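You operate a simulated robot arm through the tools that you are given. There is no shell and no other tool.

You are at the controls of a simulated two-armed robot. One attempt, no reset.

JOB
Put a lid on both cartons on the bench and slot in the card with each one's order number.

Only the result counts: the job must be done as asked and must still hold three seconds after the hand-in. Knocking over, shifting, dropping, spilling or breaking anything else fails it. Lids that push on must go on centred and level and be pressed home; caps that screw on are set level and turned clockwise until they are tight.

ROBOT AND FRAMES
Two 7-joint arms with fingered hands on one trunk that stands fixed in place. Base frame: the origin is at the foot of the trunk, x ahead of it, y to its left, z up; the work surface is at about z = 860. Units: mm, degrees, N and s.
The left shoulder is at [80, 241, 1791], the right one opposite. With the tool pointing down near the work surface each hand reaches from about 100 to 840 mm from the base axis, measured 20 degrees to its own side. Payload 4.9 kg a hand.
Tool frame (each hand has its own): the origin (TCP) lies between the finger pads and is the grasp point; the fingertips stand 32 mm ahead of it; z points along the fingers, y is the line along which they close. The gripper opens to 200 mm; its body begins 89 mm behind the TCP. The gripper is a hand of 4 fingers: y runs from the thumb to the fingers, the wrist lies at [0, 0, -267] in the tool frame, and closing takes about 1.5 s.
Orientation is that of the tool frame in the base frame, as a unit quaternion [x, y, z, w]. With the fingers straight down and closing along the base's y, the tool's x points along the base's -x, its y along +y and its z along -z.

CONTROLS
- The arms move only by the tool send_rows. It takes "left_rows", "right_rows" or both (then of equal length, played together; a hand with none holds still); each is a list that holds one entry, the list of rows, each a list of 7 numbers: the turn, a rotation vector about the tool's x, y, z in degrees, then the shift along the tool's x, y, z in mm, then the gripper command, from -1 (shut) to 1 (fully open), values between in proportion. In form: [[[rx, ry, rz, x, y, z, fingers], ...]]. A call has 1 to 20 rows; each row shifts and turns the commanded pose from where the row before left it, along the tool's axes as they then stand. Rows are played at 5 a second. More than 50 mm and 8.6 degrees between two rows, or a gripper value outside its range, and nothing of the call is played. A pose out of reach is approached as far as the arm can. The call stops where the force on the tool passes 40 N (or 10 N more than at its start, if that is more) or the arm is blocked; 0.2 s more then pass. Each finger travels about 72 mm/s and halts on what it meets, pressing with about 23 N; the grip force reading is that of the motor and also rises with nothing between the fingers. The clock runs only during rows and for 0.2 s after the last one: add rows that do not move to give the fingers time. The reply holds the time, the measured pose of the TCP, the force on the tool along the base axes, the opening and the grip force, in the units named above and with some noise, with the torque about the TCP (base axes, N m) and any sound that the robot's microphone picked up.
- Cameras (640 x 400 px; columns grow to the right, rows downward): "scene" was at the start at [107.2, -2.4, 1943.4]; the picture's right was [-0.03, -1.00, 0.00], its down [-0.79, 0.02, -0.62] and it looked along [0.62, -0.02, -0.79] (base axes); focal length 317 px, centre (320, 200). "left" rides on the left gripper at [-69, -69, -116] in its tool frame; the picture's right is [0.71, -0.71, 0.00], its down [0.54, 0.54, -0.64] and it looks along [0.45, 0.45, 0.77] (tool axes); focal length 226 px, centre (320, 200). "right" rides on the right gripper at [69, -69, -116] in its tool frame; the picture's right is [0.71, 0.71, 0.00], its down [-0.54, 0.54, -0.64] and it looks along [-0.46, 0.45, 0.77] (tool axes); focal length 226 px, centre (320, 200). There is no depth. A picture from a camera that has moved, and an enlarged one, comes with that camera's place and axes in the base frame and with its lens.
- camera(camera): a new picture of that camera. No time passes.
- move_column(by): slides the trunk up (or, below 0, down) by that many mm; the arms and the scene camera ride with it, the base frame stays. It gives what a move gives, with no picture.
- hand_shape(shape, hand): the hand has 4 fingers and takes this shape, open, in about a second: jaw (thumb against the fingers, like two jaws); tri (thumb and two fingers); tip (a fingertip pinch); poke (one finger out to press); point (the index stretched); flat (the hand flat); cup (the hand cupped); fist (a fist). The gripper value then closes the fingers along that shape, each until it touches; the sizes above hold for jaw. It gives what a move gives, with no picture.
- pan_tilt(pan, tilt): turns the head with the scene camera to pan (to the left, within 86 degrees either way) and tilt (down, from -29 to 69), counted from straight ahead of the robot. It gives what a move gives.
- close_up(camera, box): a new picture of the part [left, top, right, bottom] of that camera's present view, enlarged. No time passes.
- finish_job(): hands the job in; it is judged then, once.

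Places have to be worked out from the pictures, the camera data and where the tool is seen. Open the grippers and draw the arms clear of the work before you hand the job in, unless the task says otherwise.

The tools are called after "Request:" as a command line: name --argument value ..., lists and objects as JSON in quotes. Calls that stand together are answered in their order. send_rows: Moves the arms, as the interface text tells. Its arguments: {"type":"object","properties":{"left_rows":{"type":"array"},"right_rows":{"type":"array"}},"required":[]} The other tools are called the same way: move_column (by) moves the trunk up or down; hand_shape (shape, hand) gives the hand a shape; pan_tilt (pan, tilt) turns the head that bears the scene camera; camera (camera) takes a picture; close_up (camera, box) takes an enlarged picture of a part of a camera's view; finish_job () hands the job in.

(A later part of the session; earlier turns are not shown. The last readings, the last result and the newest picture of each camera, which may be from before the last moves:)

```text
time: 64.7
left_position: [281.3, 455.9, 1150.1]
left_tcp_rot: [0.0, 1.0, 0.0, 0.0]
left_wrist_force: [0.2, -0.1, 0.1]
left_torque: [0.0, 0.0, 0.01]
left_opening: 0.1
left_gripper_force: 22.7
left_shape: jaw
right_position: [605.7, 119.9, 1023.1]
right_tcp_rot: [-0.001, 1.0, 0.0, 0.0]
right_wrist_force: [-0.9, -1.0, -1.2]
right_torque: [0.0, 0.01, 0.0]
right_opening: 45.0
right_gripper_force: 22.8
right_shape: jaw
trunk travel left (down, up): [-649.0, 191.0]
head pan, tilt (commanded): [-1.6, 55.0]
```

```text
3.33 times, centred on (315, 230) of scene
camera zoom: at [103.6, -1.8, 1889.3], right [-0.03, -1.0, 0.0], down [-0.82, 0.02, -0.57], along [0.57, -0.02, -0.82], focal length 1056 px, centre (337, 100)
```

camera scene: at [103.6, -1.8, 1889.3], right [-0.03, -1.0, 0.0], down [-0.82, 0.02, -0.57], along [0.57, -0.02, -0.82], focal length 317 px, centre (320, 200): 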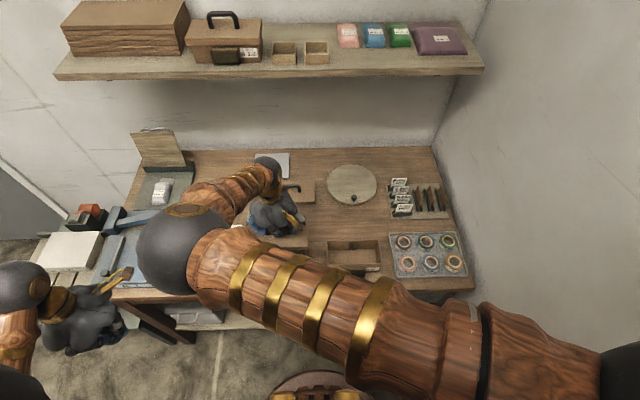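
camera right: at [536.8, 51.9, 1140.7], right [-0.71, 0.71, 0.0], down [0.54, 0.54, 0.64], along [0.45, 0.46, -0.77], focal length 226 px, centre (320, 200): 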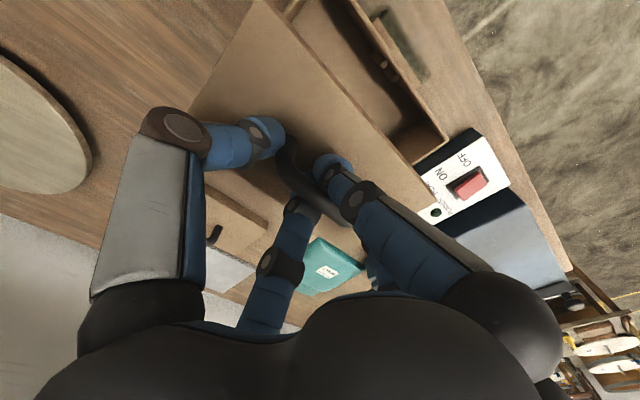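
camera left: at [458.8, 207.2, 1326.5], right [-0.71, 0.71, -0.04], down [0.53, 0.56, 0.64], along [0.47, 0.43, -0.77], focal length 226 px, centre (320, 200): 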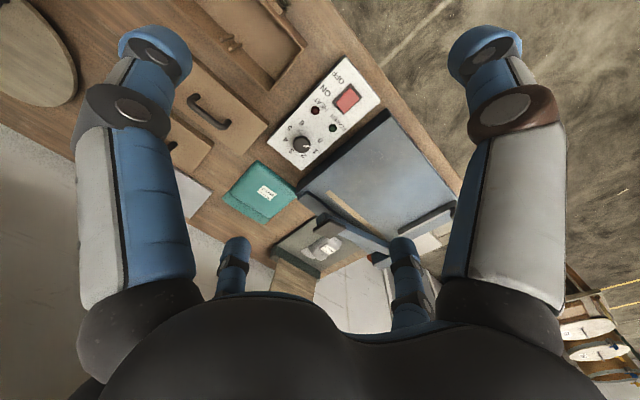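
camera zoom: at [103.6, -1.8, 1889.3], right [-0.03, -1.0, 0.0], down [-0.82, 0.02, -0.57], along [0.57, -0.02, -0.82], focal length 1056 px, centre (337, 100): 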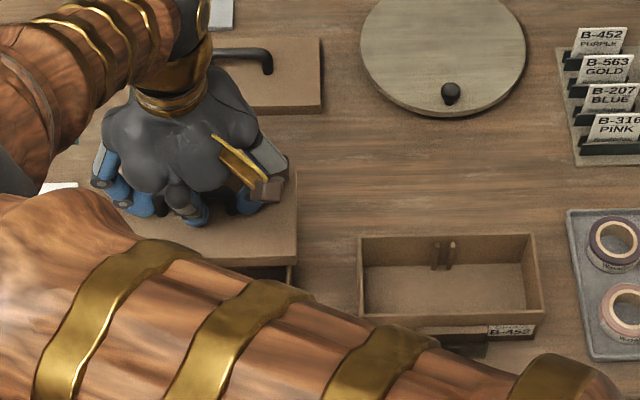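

I need the lid's corners more precisely; zoom further on the lid's visible corners from both cameras.

Request:
close_up --camera "right" --box '[380, 120, 480, 220]'

Request:
close_up --camera "scene" --box '[280, 215, 340, 265]'

Request:
close_up --camera "right" --box '[180, 0, 330, 100]'

```text
4.00 times, centred on (430, 170) of right
camera zoom: at [536.8, 51.9, 1140.7], right [-0.71, 0.71, 0.0], down [0.54, 0.54, 0.64], along [0.45, 0.46, -0.77], focal length 904 px, centre (-120, 320)
```

zoom: 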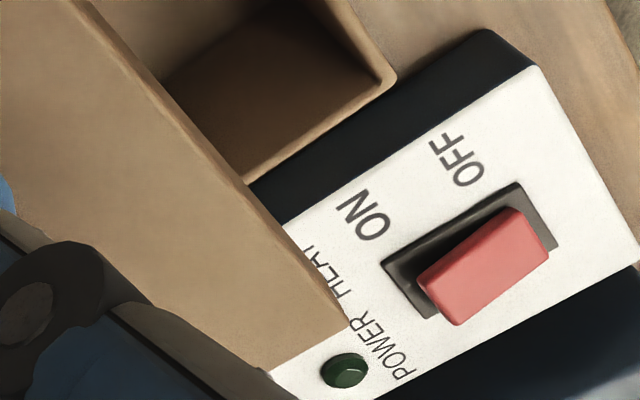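

```text
8.00 times, centred on (310, 240) of scene
camera zoom: at [103.6, -1.8, 1889.3], right [-0.03, -1.0, 0.0], down [-0.82, 0.02, -0.57], along [0.57, -0.02, -0.82], focal length 2534 px, centre (400, -120)
```

zoom: 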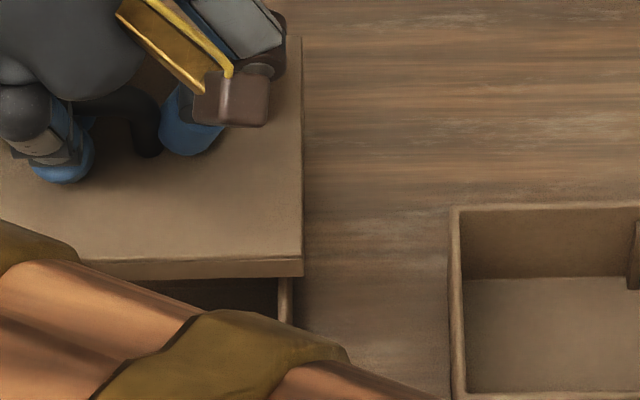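

```text
4.00 times, centred on (255, 50) of right
camera zoom: at [536.8, 51.9, 1140.7], right [-0.71, 0.71, 0.0], down [0.54, 0.54, 0.64], along [0.45, 0.46, -0.77], focal length 904 px, centre (580, 800)
```

zoom: 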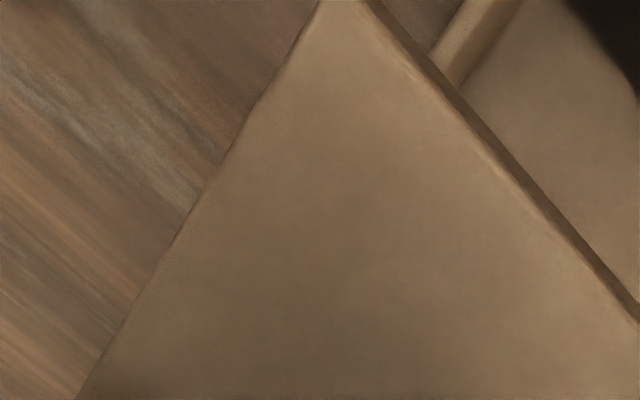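

Lid is centred at roughly TCP + (0.7,1.5); the carton centre is about (561.4,121). I move back 45 mm and down to hover with the skirt ~7 mm above the rim and check alignment.

Request:
send_rows --right_rows '[[[0, 0, 0, 15, 0, 0, -1], [0, 0, 0, 15, 0, 0, -1], [0, 0, 0, 15, -0.5, 0, -1], [0, 0, 0, 0, 0, 10, -1], [0, 0, 0, 0, 0, 10, -1], [0, 0, 0, 0, 0, 8, -1], [0, 0, 0, 0, 0, 0, -1], [0, 0, 0, 0, 0, 0, -1]]]'

Request:
camera --camera "right"

Request:
close_up --camera "scene" --box '[200, 200, 340, 300]'

Request:
camera --camera "scene"

```text
time: 66.5
left_position: [282.0, 455.6, 1152.4]
left_tcp_rot: [0.0, 1.0, 0.0, 0.001]
left_wrist_force: [-1.1, -0.1, 0.3]
left_torque: [-0.02, -0.01, 0.03]
left_opening: 0.0
left_gripper_force: 22.4
left_shape: jaw
right_position: [563.4, 119.4, 995.4]
right_tcp_rot: [-0.001, 1.0, 0.0, 0.001]
right_wrist_force: [-1.0, -1.1, -0.1]
right_torque: [0.03, 0.0, 0.03]
right_opening: 45.0
right_gripper_force: 23.4
right_shape: jaw
trunk travel left (down, up): [-649.0, 191.0]
head pan, tilt (commanded): [-1.6, 55.0]
```

```text
taken
camera right: at [493.7, 51.8, 1112.8], right [-0.71, 0.71, 0.0], down [0.54, 0.54, 0.64], along [0.45, 0.46, -0.77], focal length 226 px, centre (320, 200)
```

right: 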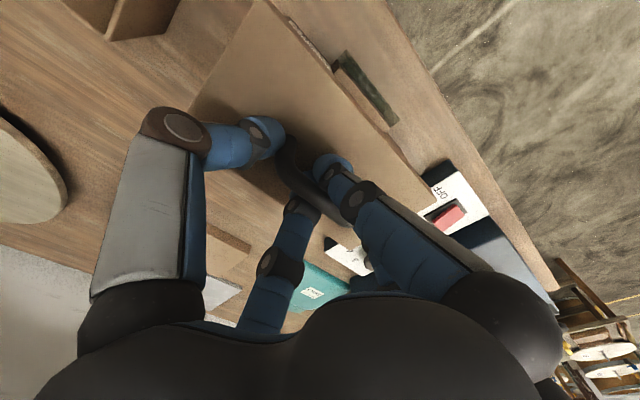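

```text
4.00 times, centred on (270, 250) of scene
camera zoom: at [104.2, -2.0, 1889.2], right [-0.03, -1.0, 0.0], down [-0.82, 0.02, -0.57], along [0.57, -0.02, -0.82], focal length 1267 px, centre (520, 0)
```

zoom: 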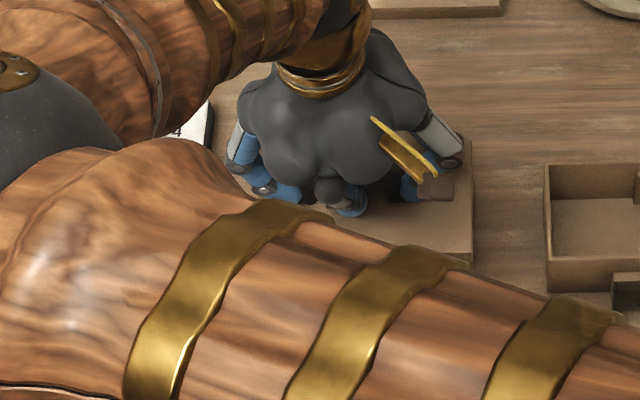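

```text
taken
camera scene: at [104.2, -2.0, 1889.2], right [-0.03, -1.0, 0.0], down [-0.82, 0.02, -0.57], along [0.57, -0.02, -0.82], focal length 317 px, centre (320, 200)
```

scene: 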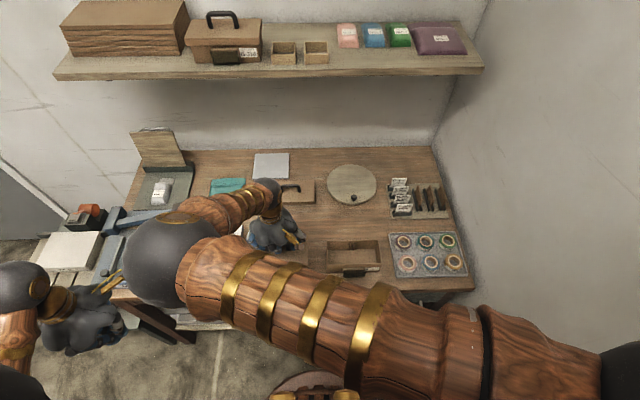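

The scene view is blocked by my own upper arm, so I check with the wrist camera along the lid's front edge.

Request:
close_up --camera "right" --box '[260, 0, 450, 220]'

Request:
close_up --camera "right" --box '[370, 110, 450, 220]'

Request:
camera --camera "left"

```text
1.82 times, centred on (355, 110) of right
camera zoom: at [493.7, 51.8, 1112.8], right [-0.71, 0.71, 0.0], down [0.54, 0.54, 0.64], along [0.45, 0.46, -0.77], focal length 411 px, centre (256, 364)
```

zoom: 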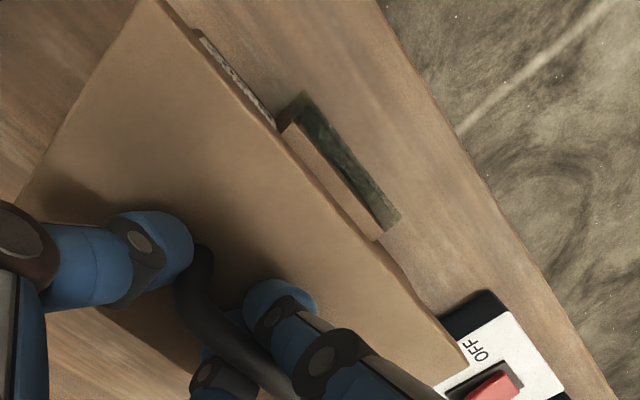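

```text
3.64 times, centred on (410, 165) of right
camera zoom: at [493.7, 51.8, 1112.8], right [-0.71, 0.71, 0.0], down [0.54, 0.54, 0.64], along [0.45, 0.46, -0.77], focal length 822 px, centre (-7, 327)
```

zoom: 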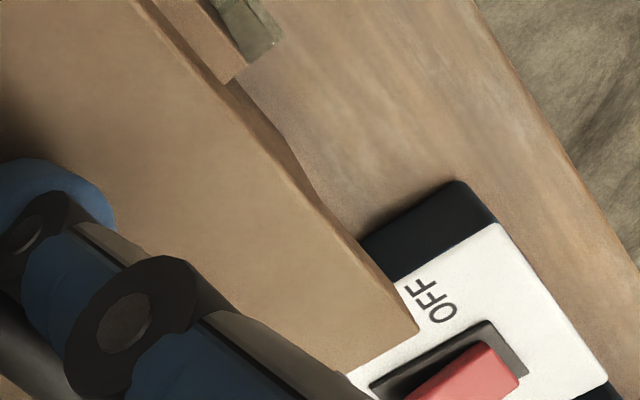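

```text
taken
camera left: at [350.5, 385.9, 1267.6], right [-0.71, -0.71, 0.0], down [-0.54, 0.54, 0.64], along [-0.45, 0.45, -0.77], focal length 226 px, centre (320, 200)
```

left: 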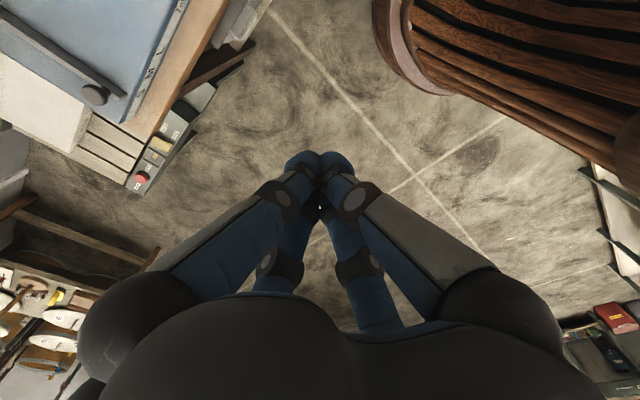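

The lid is rigid in the hand; I correct by (−2.2,−1.6) mm, then lower in small steps watching the force for misaligned contact.

Request:
send_rows --right_rows '[[[0, 0, 0, 2.2, -1.6, 0, -1], [0, 0, 0, 0, 0, 0, -1], [0, 0, 0, 0, 0, 4, -1], [0, 0, 0, 0, 0, 4, -1], [0, 0, 0, 0, 0, 3, -1], [0, 0, 0, 0, 0, 0, -1]]]'

Request:
close_up --camera "right" --box '[260, 0, 450, 220]'

```text
time: 67.9
left_position: [282.0, 456.0, 1152.7]
left_tcp_rot: [0.0, 1.0, 0.0, -0.001]
left_wrist_force: [-0.1, -0.1, 0.3]
left_torque: [0.01, 0.0, 0.04]
left_opening: 0.0
left_gripper_force: 23.1
left_shape: jaw
right_position: [561.6, 118.0, 985.6]
right_tcp_rot: [0.001, 1.0, 0.0, 0.001]
right_wrist_force: [-0.9, -0.7, 2.1]
right_torque: [0.17, -0.03, -0.01]
right_opening: 44.8
right_gripper_force: 22.9
right_shape: jaw
trunk travel left (down, up): [-649.0, 191.0]
head pan, tilt (commanded): [-1.6, 55.0]
```

```text
1.82 times, centred on (355, 110) of right
camera zoom: at [492.4, 50.0, 1102.4], right [-0.71, 0.71, 0.0], down [0.54, 0.54, 0.64], along [0.45, 0.46, -0.77], focal length 411 px, centre (256, 364)
```

zoom: 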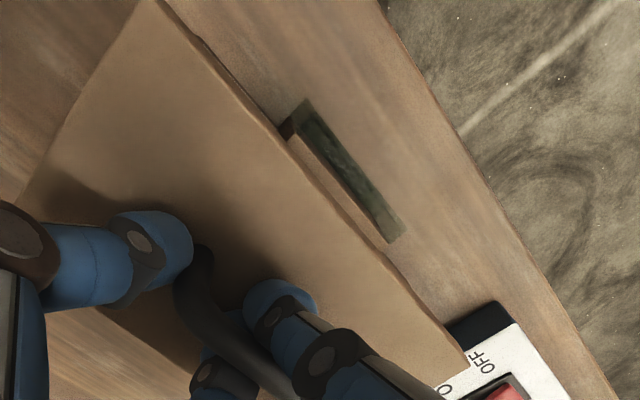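

A small contact (2 N) with torque suggests the left (+y) skirt is touching the rim, so the lid is slightly too far to −y. I raise a bit, shift +1.8 mm in y, and lower again.

Request:
send_rows --right_rows '[[[0, 0, 0, 0, 0, -4, -1], [0, 0, 0, 0, 1.8, 0, -1], [0, 0, 0, 0, 0, 3, -1], [0, 0, 0, 0, 0, 3, -1], [0, 0, 0, 0, 0, 0, -1]]]'

```text
time: 69.1
left_position: [280.5, 454.3, 1152.6]
left_tcp_rot: [0.0, 1.0, 0.0, 0.001]
left_wrist_force: [-0.2, -1.1, -0.3]
left_torque: [-0.02, 0.04, -0.02]
left_opening: 0.0
left_gripper_force: 23.3
left_shape: jaw
right_position: [561.8, 119.8, 983.2]
right_tcp_rot: [-0.001, 1.0, 0.0, 0.001]
right_wrist_force: [0.2, -0.7, 4.9]
right_torque: [0.47, 0.01, 0.02]
right_opening: 45.1
right_gripper_force: 22.7
right_shape: jaw
trunk travel left (down, up): [-649.0, 191.0]
head pan, tilt (commanded): [-1.6, 55.0]
```

Contact persists at the left end only, so the fit is snug; I shift another +1.2 mm in y and try again.

Request:
send_rows --right_rows '[[[0, 0, 0, 0, 0, -5, -1], [0, 0, 0, 0, 1.2, 0, -1], [0, 0, 0, 0, 0, 3, -1], [0, 0, 0, 0, 0, 2, -1], [0, 0, 0, 0, 0, 1, -1], [0, 0, 0, 0, 0, 0, -1]]]'

Request:
close_up --camera "right" --box '[260, 0, 450, 220]'

```text
time: 70.5
left_position: [281.3, 455.3, 1151.7]
left_tcp_rot: [-0.001, 1.0, 0.0, 0.001]
left_wrist_force: [0.0, -0.6, -1.7]
left_torque: [0.01, 0.02, 0.02]
left_opening: 0.0
left_gripper_force: 23.0
left_shape: jaw
right_position: [561.2, 119.4, 980.7]
right_tcp_rot: [-0.001, 1.0, 0.0, 0.0]
right_wrist_force: [-0.1, 0.5, -0.1]
right_torque: [0.01, -0.02, 0.01]
right_opening: 45.3
right_gripper_force: 23.1
right_shape: jaw
trunk travel left (down, up): [-649.0, 191.0]
head pan, tilt (commanded): [-1.6, 55.0]
```

```text
1.82 times, centred on (355, 110) of right
camera zoom: at [492.2, 52.3, 1097.9], right [-0.71, 0.71, 0.0], down [0.54, 0.54, 0.64], along [0.45, 0.46, -0.77], focal length 411 px, centre (256, 364)
```

zoom: 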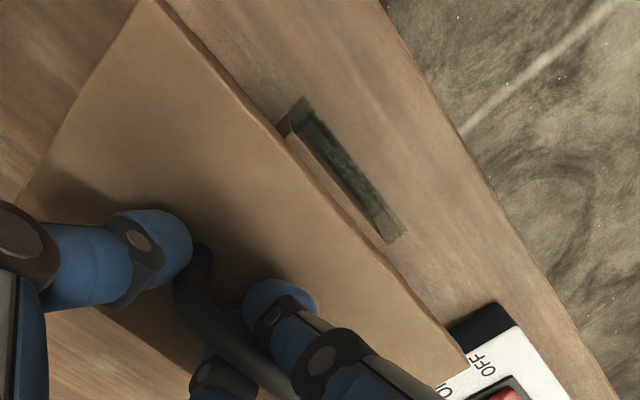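

Force is zero at z 981 now — the skirt has slipped over the rim. I continue lowering gently until it seats.

Request:
send_rows --right_rows '[[[0, 0, 0, 0, 0, 1.5, -1], [0, 0, 0, 0, 0, 1.5, -1], [0, 0, 0, 0, 0, 1.5, -1], [0, 0, 0, 0, 0, 1, -1], [0, 0, 0, 0, 0, 0, -1]]]'

```text
time: 71.7
left_position: [281.7, 455.5, 1151.9]
left_tcp_rot: [0.0, 1.0, 0.0, 0.0]
left_wrist_force: [0.0, 0.1, 0.5]
left_torque: [0.0, 0.03, 0.0]
left_opening: 0.1
left_gripper_force: 23.0
left_shape: jaw
right_position: [560.6, 120.3, 975.7]
right_tcp_rot: [-0.001, 1.0, 0.0, 0.0]
right_wrist_force: [0.1, 0.6, -0.2]
right_torque: [-0.02, 0.01, 0.02]
right_opening: 45.1
right_gripper_force: 22.9
right_shape: jaw
trunk travel left (down, up): [-649.0, 191.0]
head pan, tilt (commanded): [-1.6, 55.0]
```

Still no resistance at z 975.7. I lower further in 1.5 mm steps.

Request:
send_rows --right_rows '[[[0, 0, 0, 0, 0, 1.5, -1], [0, 0, 0, 0, 0, 1.5, -1], [0, 0, 0, 0, 0, 1.5, -1], [0, 0, 0, 0, 0, 1.5, -1], [0, 0, 0, 0, 0, 0, -1]]]'

Request:
close_up --camera "right" --box '[260, 0, 450, 220]'

```text
time: 72.9
left_position: [281.1, 455.3, 1151.6]
left_tcp_rot: [0.0, 1.0, 0.0, 0.0]
left_wrist_force: [0.1, -0.1, 0.8]
left_torque: [-0.02, 0.04, -0.02]
left_opening: 0.0
left_gripper_force: 22.9
left_shape: jaw
right_position: [560.6, 120.9, 969.3]
right_tcp_rot: [-0.001, 1.0, 0.0, 0.0]
right_wrist_force: [0.7, 1.2, 2.2]
right_torque: [-0.21, -0.02, 0.02]
right_opening: 45.4
right_gripper_force: 23.0
right_shape: jaw
trunk travel left (down, up): [-649.0, 191.0]
head pan, tilt (commanded): [-1.6, 55.0]
```

```text
1.82 times, centred on (355, 110) of right
camera zoom: at [491.8, 52.7, 1087.1], right [-0.71, 0.71, 0.0], down [0.54, 0.54, 0.64], along [0.45, 0.46, -0.77], focal length 411 px, centre (256, 364)
```

zoom: 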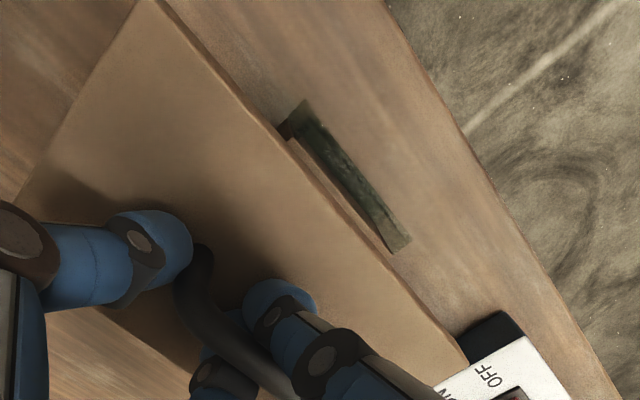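

Contact begins (2 N, right end first). I press further down in small steps to push the lid home.

Request:
send_rows --right_rows '[[[0, 0, 0, 0, 0, 1, -1], [0, 0, 0, 0, 0, 1, -1], [0, 0, 0, 0, 0, 1, -1], [0, 0, 0, 0, 0, 0, -1]]]'

```text
time: 73.9
left_position: [279.5, 455.2, 1153.4]
left_tcp_rot: [0.001, 1.0, 0.0, 0.002]
left_wrist_force: [0.2, -0.2, -0.1]
left_torque: [-0.01, 0.0, 0.03]
left_opening: 0.0
left_gripper_force: 22.7
left_shape: jaw
right_position: [560.7, 119.9, 970.3]
right_tcp_rot: [-0.001, 1.0, 0.001, 0.002]
right_wrist_force: [-1.0, -1.4, 33.6]
right_torque: [-0.44, 0.09, 0.02]
right_opening: 45.0
right_gripper_force: 23.2
right_shape: jaw
trunk travel left (down, up): [-649.0, 191.0]
head pan, tilt (commanded): [-1.6, 55.0]
```

33 N with no further travel and nearly no moment: the lid is seated. I relax the press, open the fingers, and rise straight up.

Request:
send_rows --right_rows '[[[0, 0, 0, 0, 0, -2.5, -1], [0, 0, 0, 0, 0, 0, -0.5], [0, 0, 0, 0, 0, 0, 0], [0, 0, 0, 0, 0, 0, 0.2], [0, 0, 0, 0, 0, 0, 0.2], [0, 0, 0, 0, 0, -10, 0.2], [0, 0, 0, 0, 0, -20, 0.2], [0, 0, 0, 0, 0, -30, 0.2], [0, 0, 0, 0, 0, -30, 0.2], [0, 0, 0, 0, 0, 0, 0.2]]]'

Request:
camera --camera "right"

Request:
camera --camera "scene"

```text
time: 76.1
left_position: [282.3, 455.9, 1151.8]
left_tcp_rot: [-0.001, 1.0, 0.0, 0.0]
left_wrist_force: [0.1, 1.0, 0.6]
left_torque: [-0.02, 0.01, -0.02]
left_opening: 0.0
left_gripper_force: 22.9
left_shape: jaw
right_position: [560.6, 122.4, 1059.6]
right_tcp_rot: [0.0, 1.0, -0.001, -0.001]
right_wrist_force: [0.2, -0.4, 0.2]
right_torque: [0.03, 0.0, 0.01]
right_opening: 119.5
right_gripper_force: 0.0
right_shape: jaw
trunk travel left (down, up): [-649.0, 191.0]
head pan, tilt (commanded): [-1.6, 55.0]
```

```text
taken
camera right: at [491.7, 54.1, 1177.1], right [-0.71, 0.71, 0.0], down [0.54, 0.54, 0.64], along [0.45, 0.46, -0.77], focal length 226 px, centre (320, 200)
```

right: 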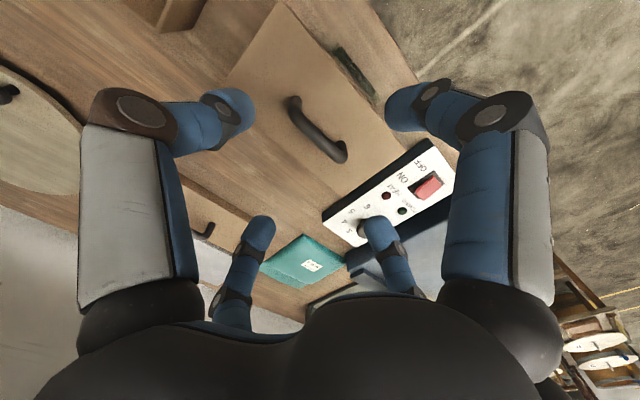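

```text
taken
camera scene: at [104.8, -2.0, 1889.2], right [-0.03, -1.0, 0.0], down [-0.82, 0.02, -0.57], along [0.57, -0.02, -0.82], focal length 317 px, centre (320, 200)
```

scene: 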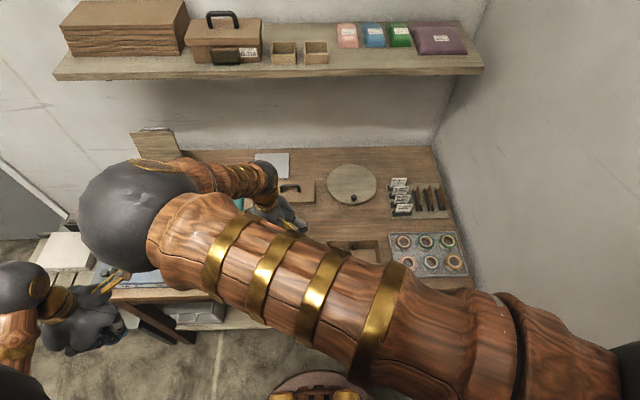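

The first lid stays on. Next is the rear lid at about (857,94); I move the hand forward and up, then lower the trunk again for reach.

Request:
send_rows --right_rows '[[[0, 0, 0, -20, 0, -30, 0.2], [0, 0, 0, -28, -10, -30, 0.2], [0, 0, 0, -28, -10, -30, 0.2], [0, 0, 0, -28, -10, -30, 0.2], [0, 0, 0, -28, -10, -20, 0.2], [0, 0, 0, -20, 0, 0, 0.2], [0, 0, 0, 0, 0, 0, 0.2]]]'

Request:
move_column --by -150

Request:
close_up --camera "right" --box '[230, 0, 470, 150]'

Request:
camera --camera "scene"

```text
time: 77.7
left_position: [280.6, 454.9, 1151.2]
left_tcp_rot: [0.001, 1.0, 0.0, 0.002]
left_wrist_force: [-0.1, 0.0, 0.6]
left_torque: [0.03, -0.01, 0.02]
left_opening: 0.1
left_gripper_force: 23.0
left_shape: jaw
right_position: [713.9, 82.1, 1201.1]
right_tcp_rot: [-0.001, 1.0, 0.0, 0.0]
right_wrist_force: [0.1, 0.2, 0.4]
right_torque: [-0.02, -0.01, 0.01]
right_opening: 119.5
right_gripper_force: 0.0
right_shape: jaw
trunk travel left (down, up): [-649.0, 191.0]
head pan, tilt (commanded): [-1.6, 55.0]
```

```text
time: 79.5
left_position: [281.0, 455.3, 1001.9]
left_tcp_rot: [-0.001, 1.0, 0.0, 0.0]
left_wrist_force: [0.3, -0.1, 0.4]
left_torque: [0.04, 0.0, 0.02]
left_opening: 0.0
left_gripper_force: 22.8
left_shape: jaw
right_position: [713.7, 82.7, 1050.2]
right_tcp_rot: [-0.001, 1.0, 0.0, 0.0]
right_wrist_force: [-0.9, 0.0, 0.2]
right_torque: [0.0, 0.03, -0.02]
right_opening: 119.6
right_gripper_force: 0.0
right_shape: jaw
trunk travel left (down, up): [-499.0, 341.0]
head pan, tilt (commanded): [-1.6, 55.0]
```

```text
2.67 times, centred on (350, 75) of right
camera zoom: at [644.7, 13.9, 1167.3], right [-0.71, 0.71, 0.0], down [0.54, 0.54, 0.64], along [0.45, 0.46, -0.77], focal length 603 px, centre (240, 533)
```

zoom: 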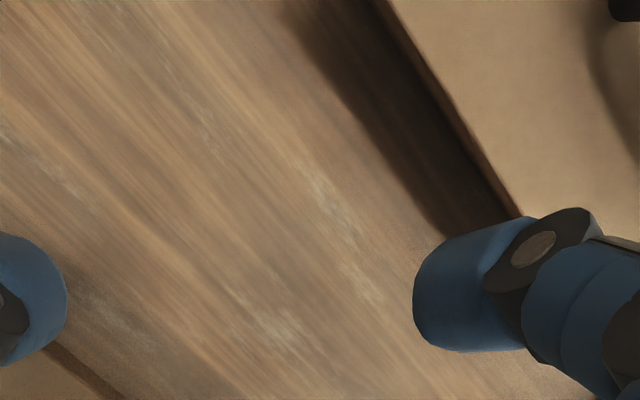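

```text
taken
camera scene: at [104.0, -2.1, 1739.3], right [-0.03, -1.0, 0.0], down [-0.82, 0.02, -0.57], along [0.57, -0.02, -0.82], focal length 317 px, centre (320, 200)
```

scene: 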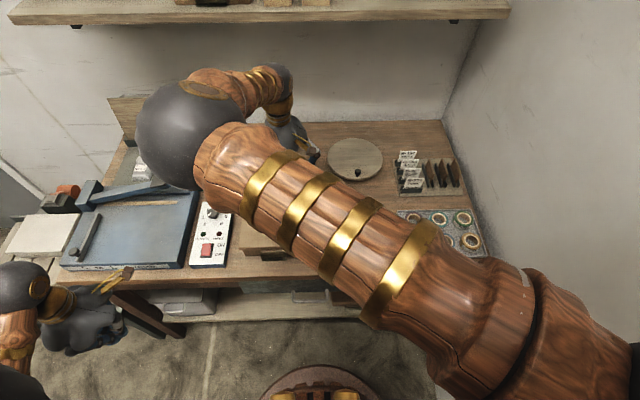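

I raise the hand, lower the trunk another 150 mm, then approach the rear lid at low height so the wrist stays below the shelf.

Request:
send_rows --right_rows '[[[0, 0, 0, 0, 0, -28, 0.2], [0, 0, 0, 0, 0, -28, 0.2], [0, 0, 0, 0, 0, -28, 0.2], [0, 0, 0, 0, 0, -28, 0.2], [0, 0, 0, 0, 0, 0, 0.2]]]'

Request:
move_column --by -150

Request:
send_rows --right_rows '[[[0, 0, 0, -20, 2, 2, 0.2], [0, 0, 0, -20, 2, 2, 0.2], [0, 0, 0, -20, 2, 2, 0.2], [0, 0, 0, -20, 2, 2, 0.2], [0, 0, 0, 0, 0, 0, 0.2]]]'

Request:
camera --camera "right"

Request:
camera --camera "scene"

```text
time: 80.7
left_position: [281.7, 455.7, 1003.3]
left_tcp_rot: [0.0, 1.0, 0.0, -0.001]
left_wrist_force: [0.2, 0.4, -0.4]
left_torque: [-0.03, 0.01, -0.01]
left_opening: 0.1
left_gripper_force: 23.7
left_shape: jaw
right_position: [711.6, 81.4, 1161.5]
right_tcp_rot: [-0.001, 1.0, 0.0, 0.0]
right_wrist_force: [0.6, -0.7, 0.0]
right_torque: [-0.03, 0.0, 0.0]
right_opening: 119.6
right_gripper_force: 0.1
right_shape: jaw
trunk travel left (down, up): [-499.0, 341.0]
head pan, tilt (commanded): [-1.6, 55.0]
```

```text
time: 82.4
left_position: [281.6, 455.3, 851.4]
left_tcp_rot: [-0.001, 1.0, 0.0, 0.001]
left_wrist_force: [0.5, 0.3, 0.2]
left_torque: [-0.02, 0.0, 0.0]
left_opening: 0.1
left_gripper_force: 23.0
left_shape: jaw
right_position: [711.5, 79.9, 1012.1]
right_tcp_rot: [0.0, 1.0, 0.0, 0.0]
right_wrist_force: [0.5, 0.2, 0.6]
right_torque: [0.02, -0.04, 0.01]
right_opening: 119.4
right_gripper_force: 0.0
right_shape: jaw
trunk travel left (down, up): [-349.0, 491.0]
head pan, tilt (commanded): [-1.6, 55.0]
```

```text
time: 83.6
left_position: [279.8, 455.8, 851.0]
left_tcp_rot: [0.0, 1.0, 0.0, 0.0]
left_wrist_force: [-0.3, 0.1, 0.6]
left_torque: [-0.01, 0.02, -0.01]
left_opening: 0.0
left_gripper_force: 23.0
left_shape: jaw
right_position: [792.7, 87.1, 1003.9]
right_tcp_rot: [-0.001, 1.0, 0.0, 0.001]
right_wrist_force: [-0.3, -0.3, 0.9]
right_torque: [0.03, -0.07, 0.0]
right_opening: 119.4
right_gripper_force: 0.1
right_shape: jaw
trunk travel left (down, up): [-349.0, 491.0]
head pan, tilt (commanded): [-1.6, 55.0]
```

```text
taken
camera right: at [723.2, 19.9, 1121.2], right [-0.71, 0.71, 0.0], down [0.54, 0.54, 0.64], along [0.45, 0.46, -0.77], focal length 226 px, centre (320, 200)
```

right: 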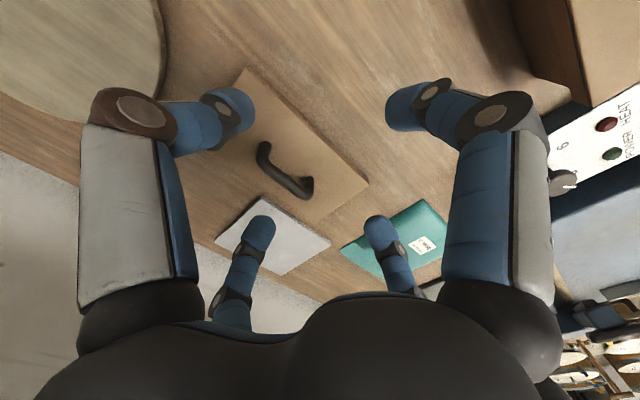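

```text
taken
camera scene: at [103.0, -1.8, 1589.3], right [-0.03, -1.0, 0.0], down [-0.82, 0.02, -0.57], along [0.57, -0.02, -0.82], focal length 317 px, centre (320, 200)
```

scene: 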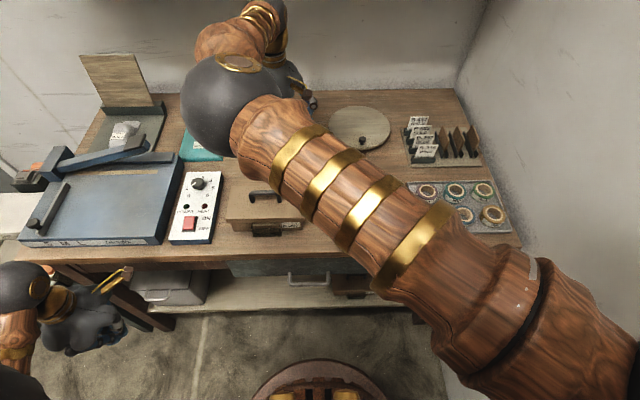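

The placed lid on carton B-207 is visible; I zoom on it to verify, and zoom on the rear lid to locate its handle.

Request:
close_up --camera "scene" --box '[215, 175, 325, 245]'

Request:
close_up --camera "right" --box '[210, 60, 380, 230]'

```text
5.71 times, centred on (270, 210) of scene
camera zoom: at [103.0, -1.8, 1589.3], right [-0.03, -1.0, 0.0], down [-0.82, 0.02, -0.57], along [0.57, -0.02, -0.82], focal length 1810 px, centre (606, 143)
```

zoom: 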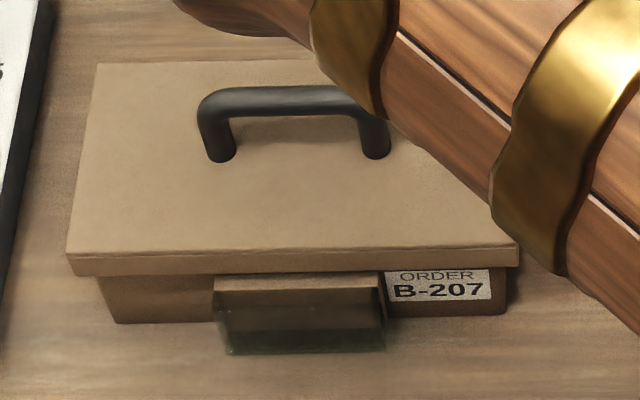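

```text
2.35 times, centred on (295, 145) of right
camera zoom: at [723.2, 19.9, 1121.2], right [-0.71, 0.71, 0.0], down [0.54, 0.54, 0.64], along [0.45, 0.46, -0.77], focal length 532 px, centre (379, 329)
```

zoom: 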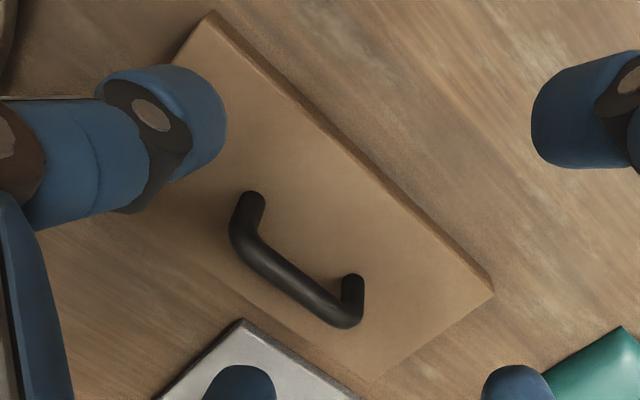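

The first lid is level and seated like the shelf sample. The rear lid's handle is about (855.5,95); I move above it, staying low under the shelf.

Request:
send_rows --right_rows '[[[0, 0, 0, -16, 1.5, 2, 0.2], [0, 0, 0, -16, 1.5, 2, 0.2], [0, 0, 0, -16, 1.5, 2, 0.2], [0, 0, 0, -15, 1.5, 2, 0.2], [0, 0, 0, 0, 0, 0, 0.2]]]'

Request:
close_up --camera "right" --box '[200, 40, 440, 260]'

Request:
camera --camera "scene"

```text
time: 84.8
left_position: [280.5, 455.8, 851.8]
left_tcp_rot: [0.0, 1.0, -0.001, 0.001]
left_wrist_force: [-1.2, 0.6, 0.0]
left_torque: [0.0, 0.02, -0.01]
left_opening: 0.2
left_gripper_force: 23.1
left_shape: jaw
right_position: [855.0, 95.5, 998.2]
right_tcp_rot: [-0.001, 1.0, 0.001, 0.0]
right_wrist_force: [0.0, 0.6, -0.9]
right_torque: [0.0, -0.03, 0.03]
right_opening: 119.6
right_gripper_force: 0.1
right_shape: jaw
trunk travel left (down, up): [-349.0, 491.0]
head pan, tilt (commanded): [-1.6, 55.0]
```

```text
1.82 times, centred on (320, 150) of right
camera zoom: at [786.2, 29.0, 1114.9], right [-0.71, 0.71, 0.0], down [0.54, 0.54, 0.64], along [0.45, 0.46, -0.77], focal length 411 px, centre (320, 291)
```

zoom: 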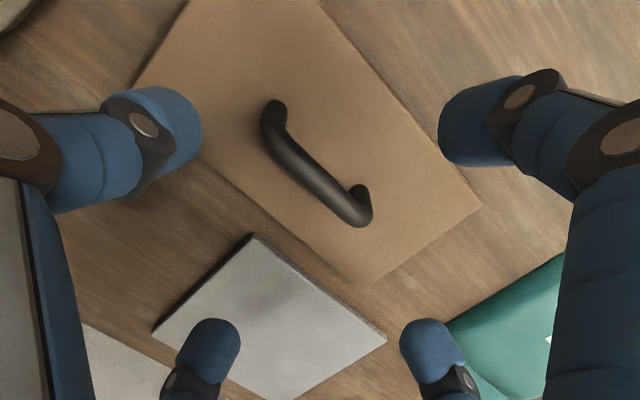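

```text
taken
camera scene: at [103.0, -1.4, 1589.3], right [-0.03, -1.0, 0.0], down [-0.82, 0.02, -0.57], along [0.57, -0.02, -0.82], focal length 317 px, centre (320, 200)
```

scene: 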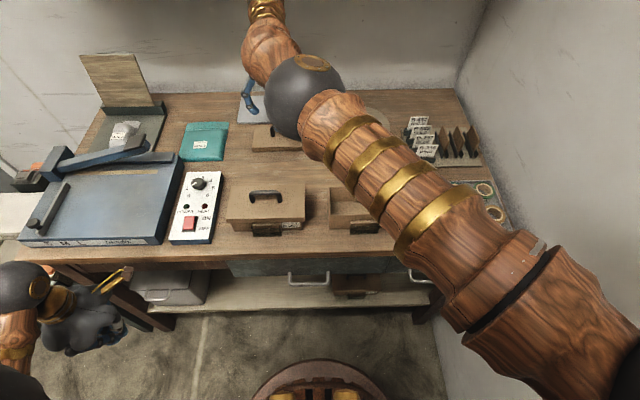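

I adjust (−3,−3) mm to centre over the handle and descend to the same grasp height as before, then check.

Request:
send_rows --right_rows '[[[0, 0, 0, 3, -3, 0, 0.2], [0, 0, 0, 0, 0, 20, 0.2], [0, 0, 0, 0, 0, 20, 0.2], [0, 0, 0, 0, 0, 20, 0.2], [0, 0, 0, 0, 0, 15, 0.2], [0, 0, 0, 0, 0, 6, 0.2], [0, 0, 0, 0, 0, 0, 0.2]]]'

Request:
close_up --camera "right" --box '[200, 60, 440, 260]'

```text
time: 86.4
left_position: [281.0, 456.4, 851.8]
left_tcp_rot: [0.0, 1.0, -0.001, 0.0]
left_wrist_force: [-0.2, 0.2, 0.1]
left_torque: [-0.05, -0.01, 0.03]
left_opening: 0.0
left_gripper_force: 22.8
left_shape: jaw
right_position: [852.3, 92.0, 914.6]
right_tcp_rot: [-0.001, 1.0, 0.0, 0.0]
right_wrist_force: [0.1, 0.3, 0.3]
right_torque: [0.0, 0.01, 0.01]
right_opening: 119.4
right_gripper_force: 0.0
right_shape: jaw
trunk travel left (down, up): [-349.0, 491.0]
head pan, tilt (commanded): [-1.6, 55.0]
```

```text
2.00 times, centred on (320, 160) of right
camera zoom: at [783.3, 24.1, 1031.7], right [-0.71, 0.71, 0.0], down [0.54, 0.54, 0.64], along [0.45, 0.46, -0.77], focal length 452 px, centre (320, 280)
```

zoom: 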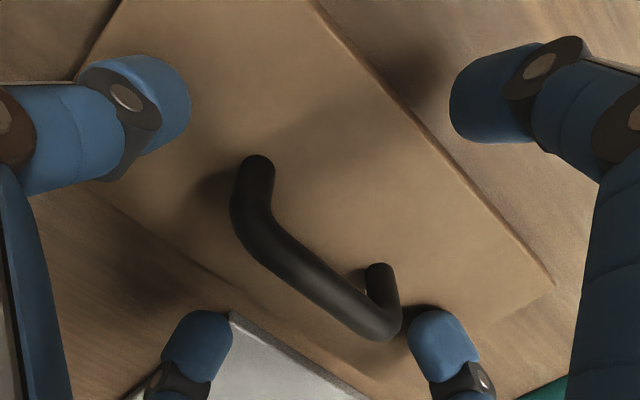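

The handle sits in the same place relative to the fingers as with the first lid. I close the grip.

Request:
send_rows --right_rows '[[[0, 0, 0, 0, 0, 0, -0.3], [0, 0, 0, 0, 0, 0, -0.6], [0, 0, 0, 0, 0, 0, -1], [0, 0, 0, 0, 0, 0, -1], [0, 0, 0, 0, 0, 0, -1], [0, 0, 0, 0, 0, 0, -1], [0, 0, 0, 0, 0, 0, -1], [0, 0, 0, 0, 0, 0, -1]]]'

Request:
camera --camera "right"

```text
time: 88.2
left_position: [281.3, 455.5, 851.8]
left_tcp_rot: [-0.001, 1.0, -0.001, 0.001]
left_wrist_force: [-0.3, -0.4, 0.0]
left_torque: [0.02, 0.05, 0.05]
left_opening: 0.0
left_gripper_force: 23.0
left_shape: jaw
right_position: [851.0, 91.7, 916.4]
right_tcp_rot: [-0.001, 1.0, 0.0, 0.001]
right_wrist_force: [0.2, 0.8, 7.4]
right_torque: [0.04, -0.04, -0.02]
right_opening: 45.5
right_gripper_force: 22.8
right_shape: jaw
trunk travel left (down, up): [-349.0, 491.0]
head pan, tilt (commanded): [-1.6, 55.0]
```

```text
taken
camera right: at [782.8, 24.0, 1032.6], right [-0.71, 0.71, 0.0], down [0.54, 0.54, 0.64], along [0.46, 0.46, -0.77], focal length 226 px, centre (320, 200)
```

right: 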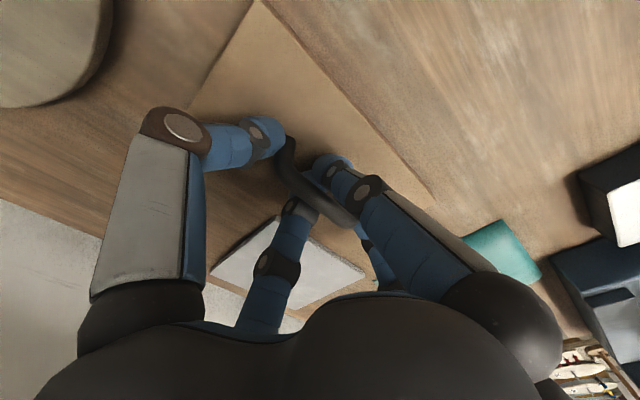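

Grip matches the first. I lift the lid 70 mm and draw it back toward the middle of the bench, below shelf level.

Request:
send_rows --right_rows '[[[0, 0, 0, 0, 0, -5, -1], [0, 0, 0, 0, 0, -15, -1], [0, 0, 0, 0, 0, -20, -1], [0, 0, 0, 0, 0, -20, -1], [0, 0, 0, 15, -10, -10, -1], [0, 0, 0, 25, -20, -10, -1], [0, 0, 0, 25, -25, -10, -1], [0, 0, 0, 25, -25, -10, -1], [0, 0, 0, 25, -25, -5, -1], [0, 0, 0, 25, -25, 0, -1], [0, 0, 0, 20, -25, 0, -1], [0, 0, 0, 0, 0, 0, -1]]]'

Request:
camera --camera "right"

Request:
camera --camera "scene"

```text
time: 90.8
left_position: [281.8, 455.6, 851.6]
left_tcp_rot: [0.0, 1.0, 0.0, 0.0]
left_wrist_force: [-0.2, 0.2, 1.1]
left_torque: [0.03, -0.01, 0.0]
left_opening: 0.1
left_gripper_force: 22.5
left_shape: jaw
right_position: [692.7, -63.6, 1018.7]
right_tcp_rot: [-0.001, 1.0, 0.0, -0.001]
right_wrist_force: [-0.5, 0.3, -1.4]
right_torque: [-0.03, 0.01, -0.02]
right_opening: 45.7
right_gripper_force: 23.2
right_shape: jaw
trunk travel left (down, up): [-349.0, 491.0]
head pan, tilt (commanded): [-1.6, 55.0]
```

```text
taken
camera right: at [623.5, -131.6, 1136.4], right [-0.71, 0.71, 0.0], down [0.54, 0.54, 0.64], along [0.45, 0.46, -0.77], focal length 226 px, centre (320, 200)
```

right: 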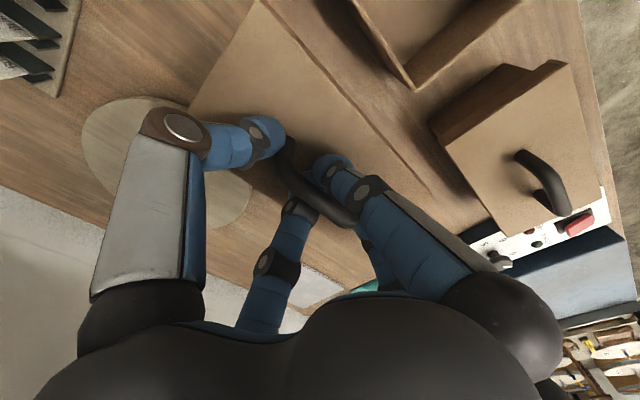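

```text
taken
camera scene: at [104.5, -1.7, 1589.2], right [-0.03, -1.0, 0.0], down [-0.82, 0.02, -0.57], along [0.57, -0.02, -0.82], focal length 317 px, centre (320, 200)
```

scene: 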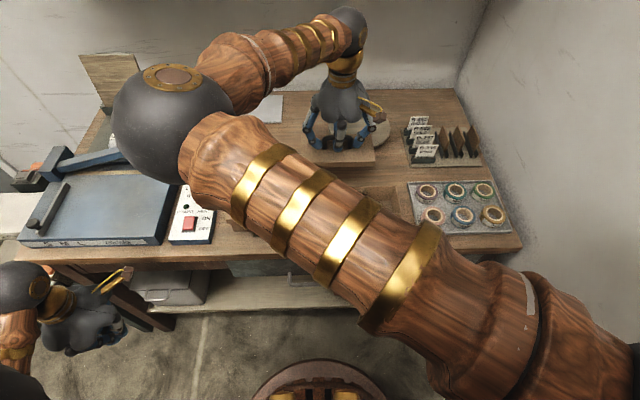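

The lid is over the open bench. Now I raise the trunk in two stages and lower the hand, to keep the elbow clear of the left arm when coming close.

Request:
move_column --by 150

Request:
send_rows --right_rows '[[[0, 0, 0, 0, -5, 25, -1], [0, 0, 0, 0, -5, 25, -1], [0, 0, 0, 0, -10, 25, -1], [0, 0, 0, 0, -10, 25, -1], [0, 0, 0, 0, -10, 25, -1], [0, 0, 0, 0, -10, 25, -1], [0, 0, 0, 0, 0, 0, -1]]]'

Request:
move_column --by 150

Request:
send_rows --right_rows '[[[0, 0, 0, 0, -5, 25, -1], [0, 0, 0, 5, -5, 25, -1], [0, 0, 0, 10, 0, 25, -1], [0, 0, 0, 10, 0, 25, -1], [0, 0, 0, 10, 0, 25, -1], [0, 0, 0, 10, 0, 25, -1], [0, 0, 0, 0, 0, 0, -1]]]'

Request:
camera --camera "scene"

Request:
camera --camera "right"

```text
time: 92.6
left_position: [281.3, 454.8, 1001.3]
left_tcp_rot: [0.0, 1.0, 0.0, 0.0]
left_wrist_force: [0.0, -0.4, -0.6]
left_torque: [-0.04, -0.02, 0.01]
left_opening: 0.0
left_gripper_force: 22.5
left_shape: jaw
right_position: [691.7, -63.3, 1169.1]
right_tcp_rot: [-0.001, 1.0, 0.0, 0.0]
right_wrist_force: [-1.1, 0.1, 0.1]
right_torque: [0.01, -0.01, -0.02]
right_opening: 45.3
right_gripper_force: 22.5
right_shape: jaw
trunk travel left (down, up): [-499.0, 341.0]
head pan, tilt (commanded): [-1.6, 55.0]
```

```text
time: 94.2
left_position: [281.8, 455.8, 1001.6]
left_tcp_rot: [0.0, 1.0, 0.0, 0.0]
left_wrist_force: [-1.0, -0.3, 0.2]
left_torque: [0.03, 0.0, 0.02]
left_opening: 0.2
left_gripper_force: 23.6
left_shape: jaw
right_position: [690.7, -114.5, 1016.9]
right_tcp_rot: [-0.001, 1.0, 0.0, 0.0]
right_wrist_force: [-0.2, -0.8, -0.9]
right_torque: [0.0, 0.01, 0.02]
right_opening: 45.3
right_gripper_force: 23.1
right_shape: jaw
trunk travel left (down, up): [-499.0, 341.0]
head pan, tilt (commanded): [-1.6, 55.0]
```

```text
time: 95.9
left_position: [281.0, 455.9, 1152.2]
left_tcp_rot: [0.0, 1.0, 0.0, 0.0]
left_wrist_force: [0.2, 0.8, 0.0]
left_torque: [0.01, -0.02, -0.02]
left_opening: 0.1
left_gripper_force: 22.7
left_shape: jaw
right_position: [691.1, -114.3, 1165.8]
right_tcp_rot: [-0.001, 1.0, 0.0, 0.001]
right_wrist_force: [0.9, -0.1, -0.3]
right_torque: [0.01, 0.0, 0.06]
right_opening: 45.5
right_gripper_force: 22.8
right_shape: jaw
trunk travel left (down, up): [-649.0, 191.0]
head pan, tilt (commanded): [-1.6, 55.0]
```

```text
time: 97.5
left_position: [280.3, 455.7, 1152.5]
left_tcp_rot: [0.0, 1.0, 0.0, 0.001]
left_wrist_force: [-0.4, 0.0, 0.4]
left_torque: [0.0, -0.02, 0.0]
left_opening: 0.2
left_gripper_force: 23.1
left_shape: jaw
right_position: [646.9, -123.1, 1017.9]
right_tcp_rot: [-0.001, 1.0, 0.0, 0.0]
right_wrist_force: [0.9, 0.0, -0.9]
right_torque: [0.03, -0.02, 0.0]
right_opening: 45.7
right_gripper_force: 22.3
right_shape: jaw
trunk travel left (down, up): [-649.0, 191.0]
head pan, tilt (commanded): [-1.6, 55.0]
```

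```text
taken
camera scene: at [103.9, -1.9, 1889.3], right [-0.03, -1.0, 0.0], down [-0.82, 0.02, -0.57], along [0.57, -0.02, -0.82], focal length 317 px, centre (320, 200)
```

scene: 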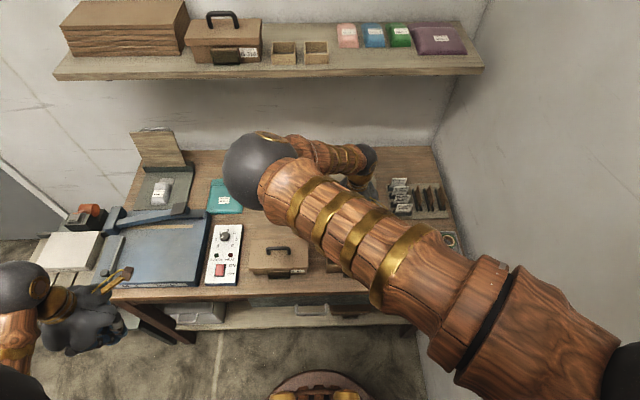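

```text
taken
camera right: at [579.0, -189.8, 1133.8], right [-0.71, 0.71, 0.0], down [0.54, 0.54, 0.64], along [0.45, 0.46, -0.77], focal length 226 px, centre (320, 200)
```

right: 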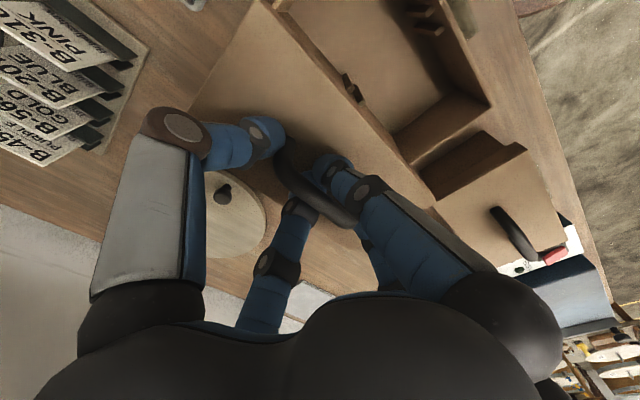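

Now over the middle; I zoom on the right carton's corner and the held lid's corner to compute the offset.

Request:
close_up --camera "right" --box '[380, 80, 500, 220]'

Request:
close_up --camera "right" --box '[260, 0, 500, 200]'

```text
2.86 times, centred on (440, 150) of right
camera zoom: at [579.0, -189.8, 1133.8], right [-0.71, 0.71, 0.0], down [0.54, 0.54, 0.64], along [0.45, 0.46, -0.77], focal length 646 px, centre (-23, 343)
```

zoom: 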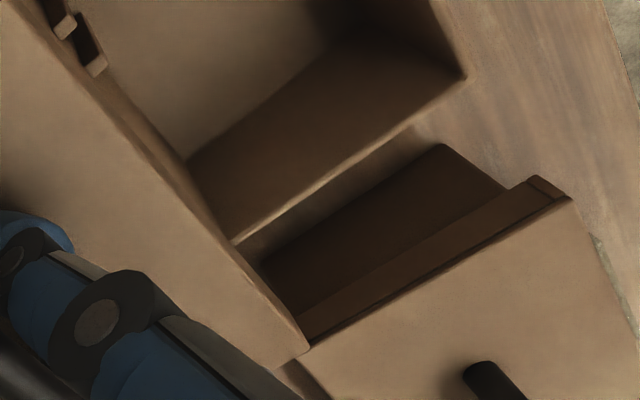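

```text
2.00 times, centred on (380, 100) of right
camera zoom: at [579.0, -189.8, 1133.8], right [-0.71, 0.71, 0.0], down [0.54, 0.54, 0.64], along [0.45, 0.46, -0.77], focal length 452 px, centre (200, 400)
```

zoom: 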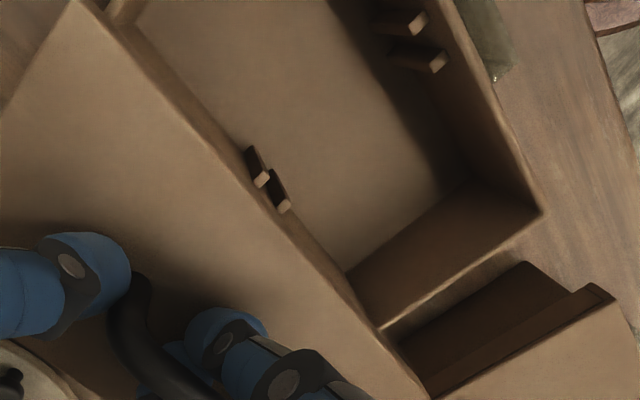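

I'll move to the equivalent relative viewpoint that I used for the first carton, so I can compare the corner positions directly.

Request:
send_rows --right_rows '[[[0, 0, 0, 14, -2.5, -2.3, -1], [0, 0, 0, 14, -2.5, -2.3, -1], [0, 0, 0, 13.2, -2.3, -2.3, -1], [0, 0, 0, 0, 0, 0, -1], [0, 0, 0, 0, 0, 0, -1]]]'

Request:
close_up --camera "right" --box '[230, 0, 470, 220]'

Request:
close_up --camera "right" --box '[380, 120, 480, 220]'

```text
time: 98.7
left_position: [282.3, 456.0, 1151.9]
left_tcp_rot: [-0.001, 1.0, 0.001, 0.0]
left_wrist_force: [-0.2, 0.2, 0.8]
left_torque: [-0.02, -0.02, 0.0]
left_opening: 0.1
left_gripper_force: 23.2
left_shape: jaw
right_position: [603.8, -131.0, 1025.5]
right_tcp_rot: [-0.001, 1.0, -0.001, 0.0]
right_wrist_force: [-0.1, 0.1, -0.5]
right_torque: [0.02, -0.04, 0.01]
right_opening: 45.3
right_gripper_force: 22.9
right_shape: jaw
trunk travel left (down, up): [-649.0, 191.0]
head pan, tilt (commanded): [-1.6, 55.0]
```

```text
1.82 times, centred on (350, 110) of right
camera zoom: at [536.2, -199.1, 1142.3], right [-0.71, 0.71, 0.0], down [0.54, 0.54, 0.64], along [0.45, 0.46, -0.77], focal length 411 px, centre (266, 364)
```

zoom: 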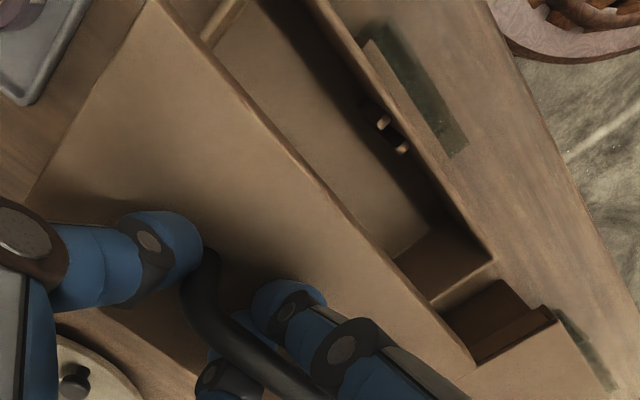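

```text
4.00 times, centred on (430, 170) of right
camera zoom: at [536.2, -199.1, 1142.3], right [-0.71, 0.71, 0.0], down [0.54, 0.54, 0.64], along [0.45, 0.46, -0.77], focal length 904 px, centre (-120, 320)
```

zoom: 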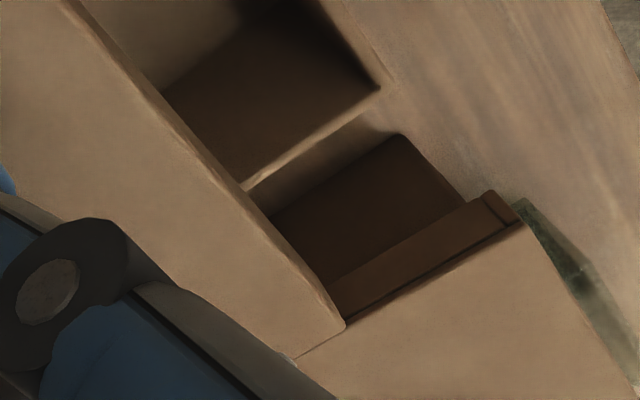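

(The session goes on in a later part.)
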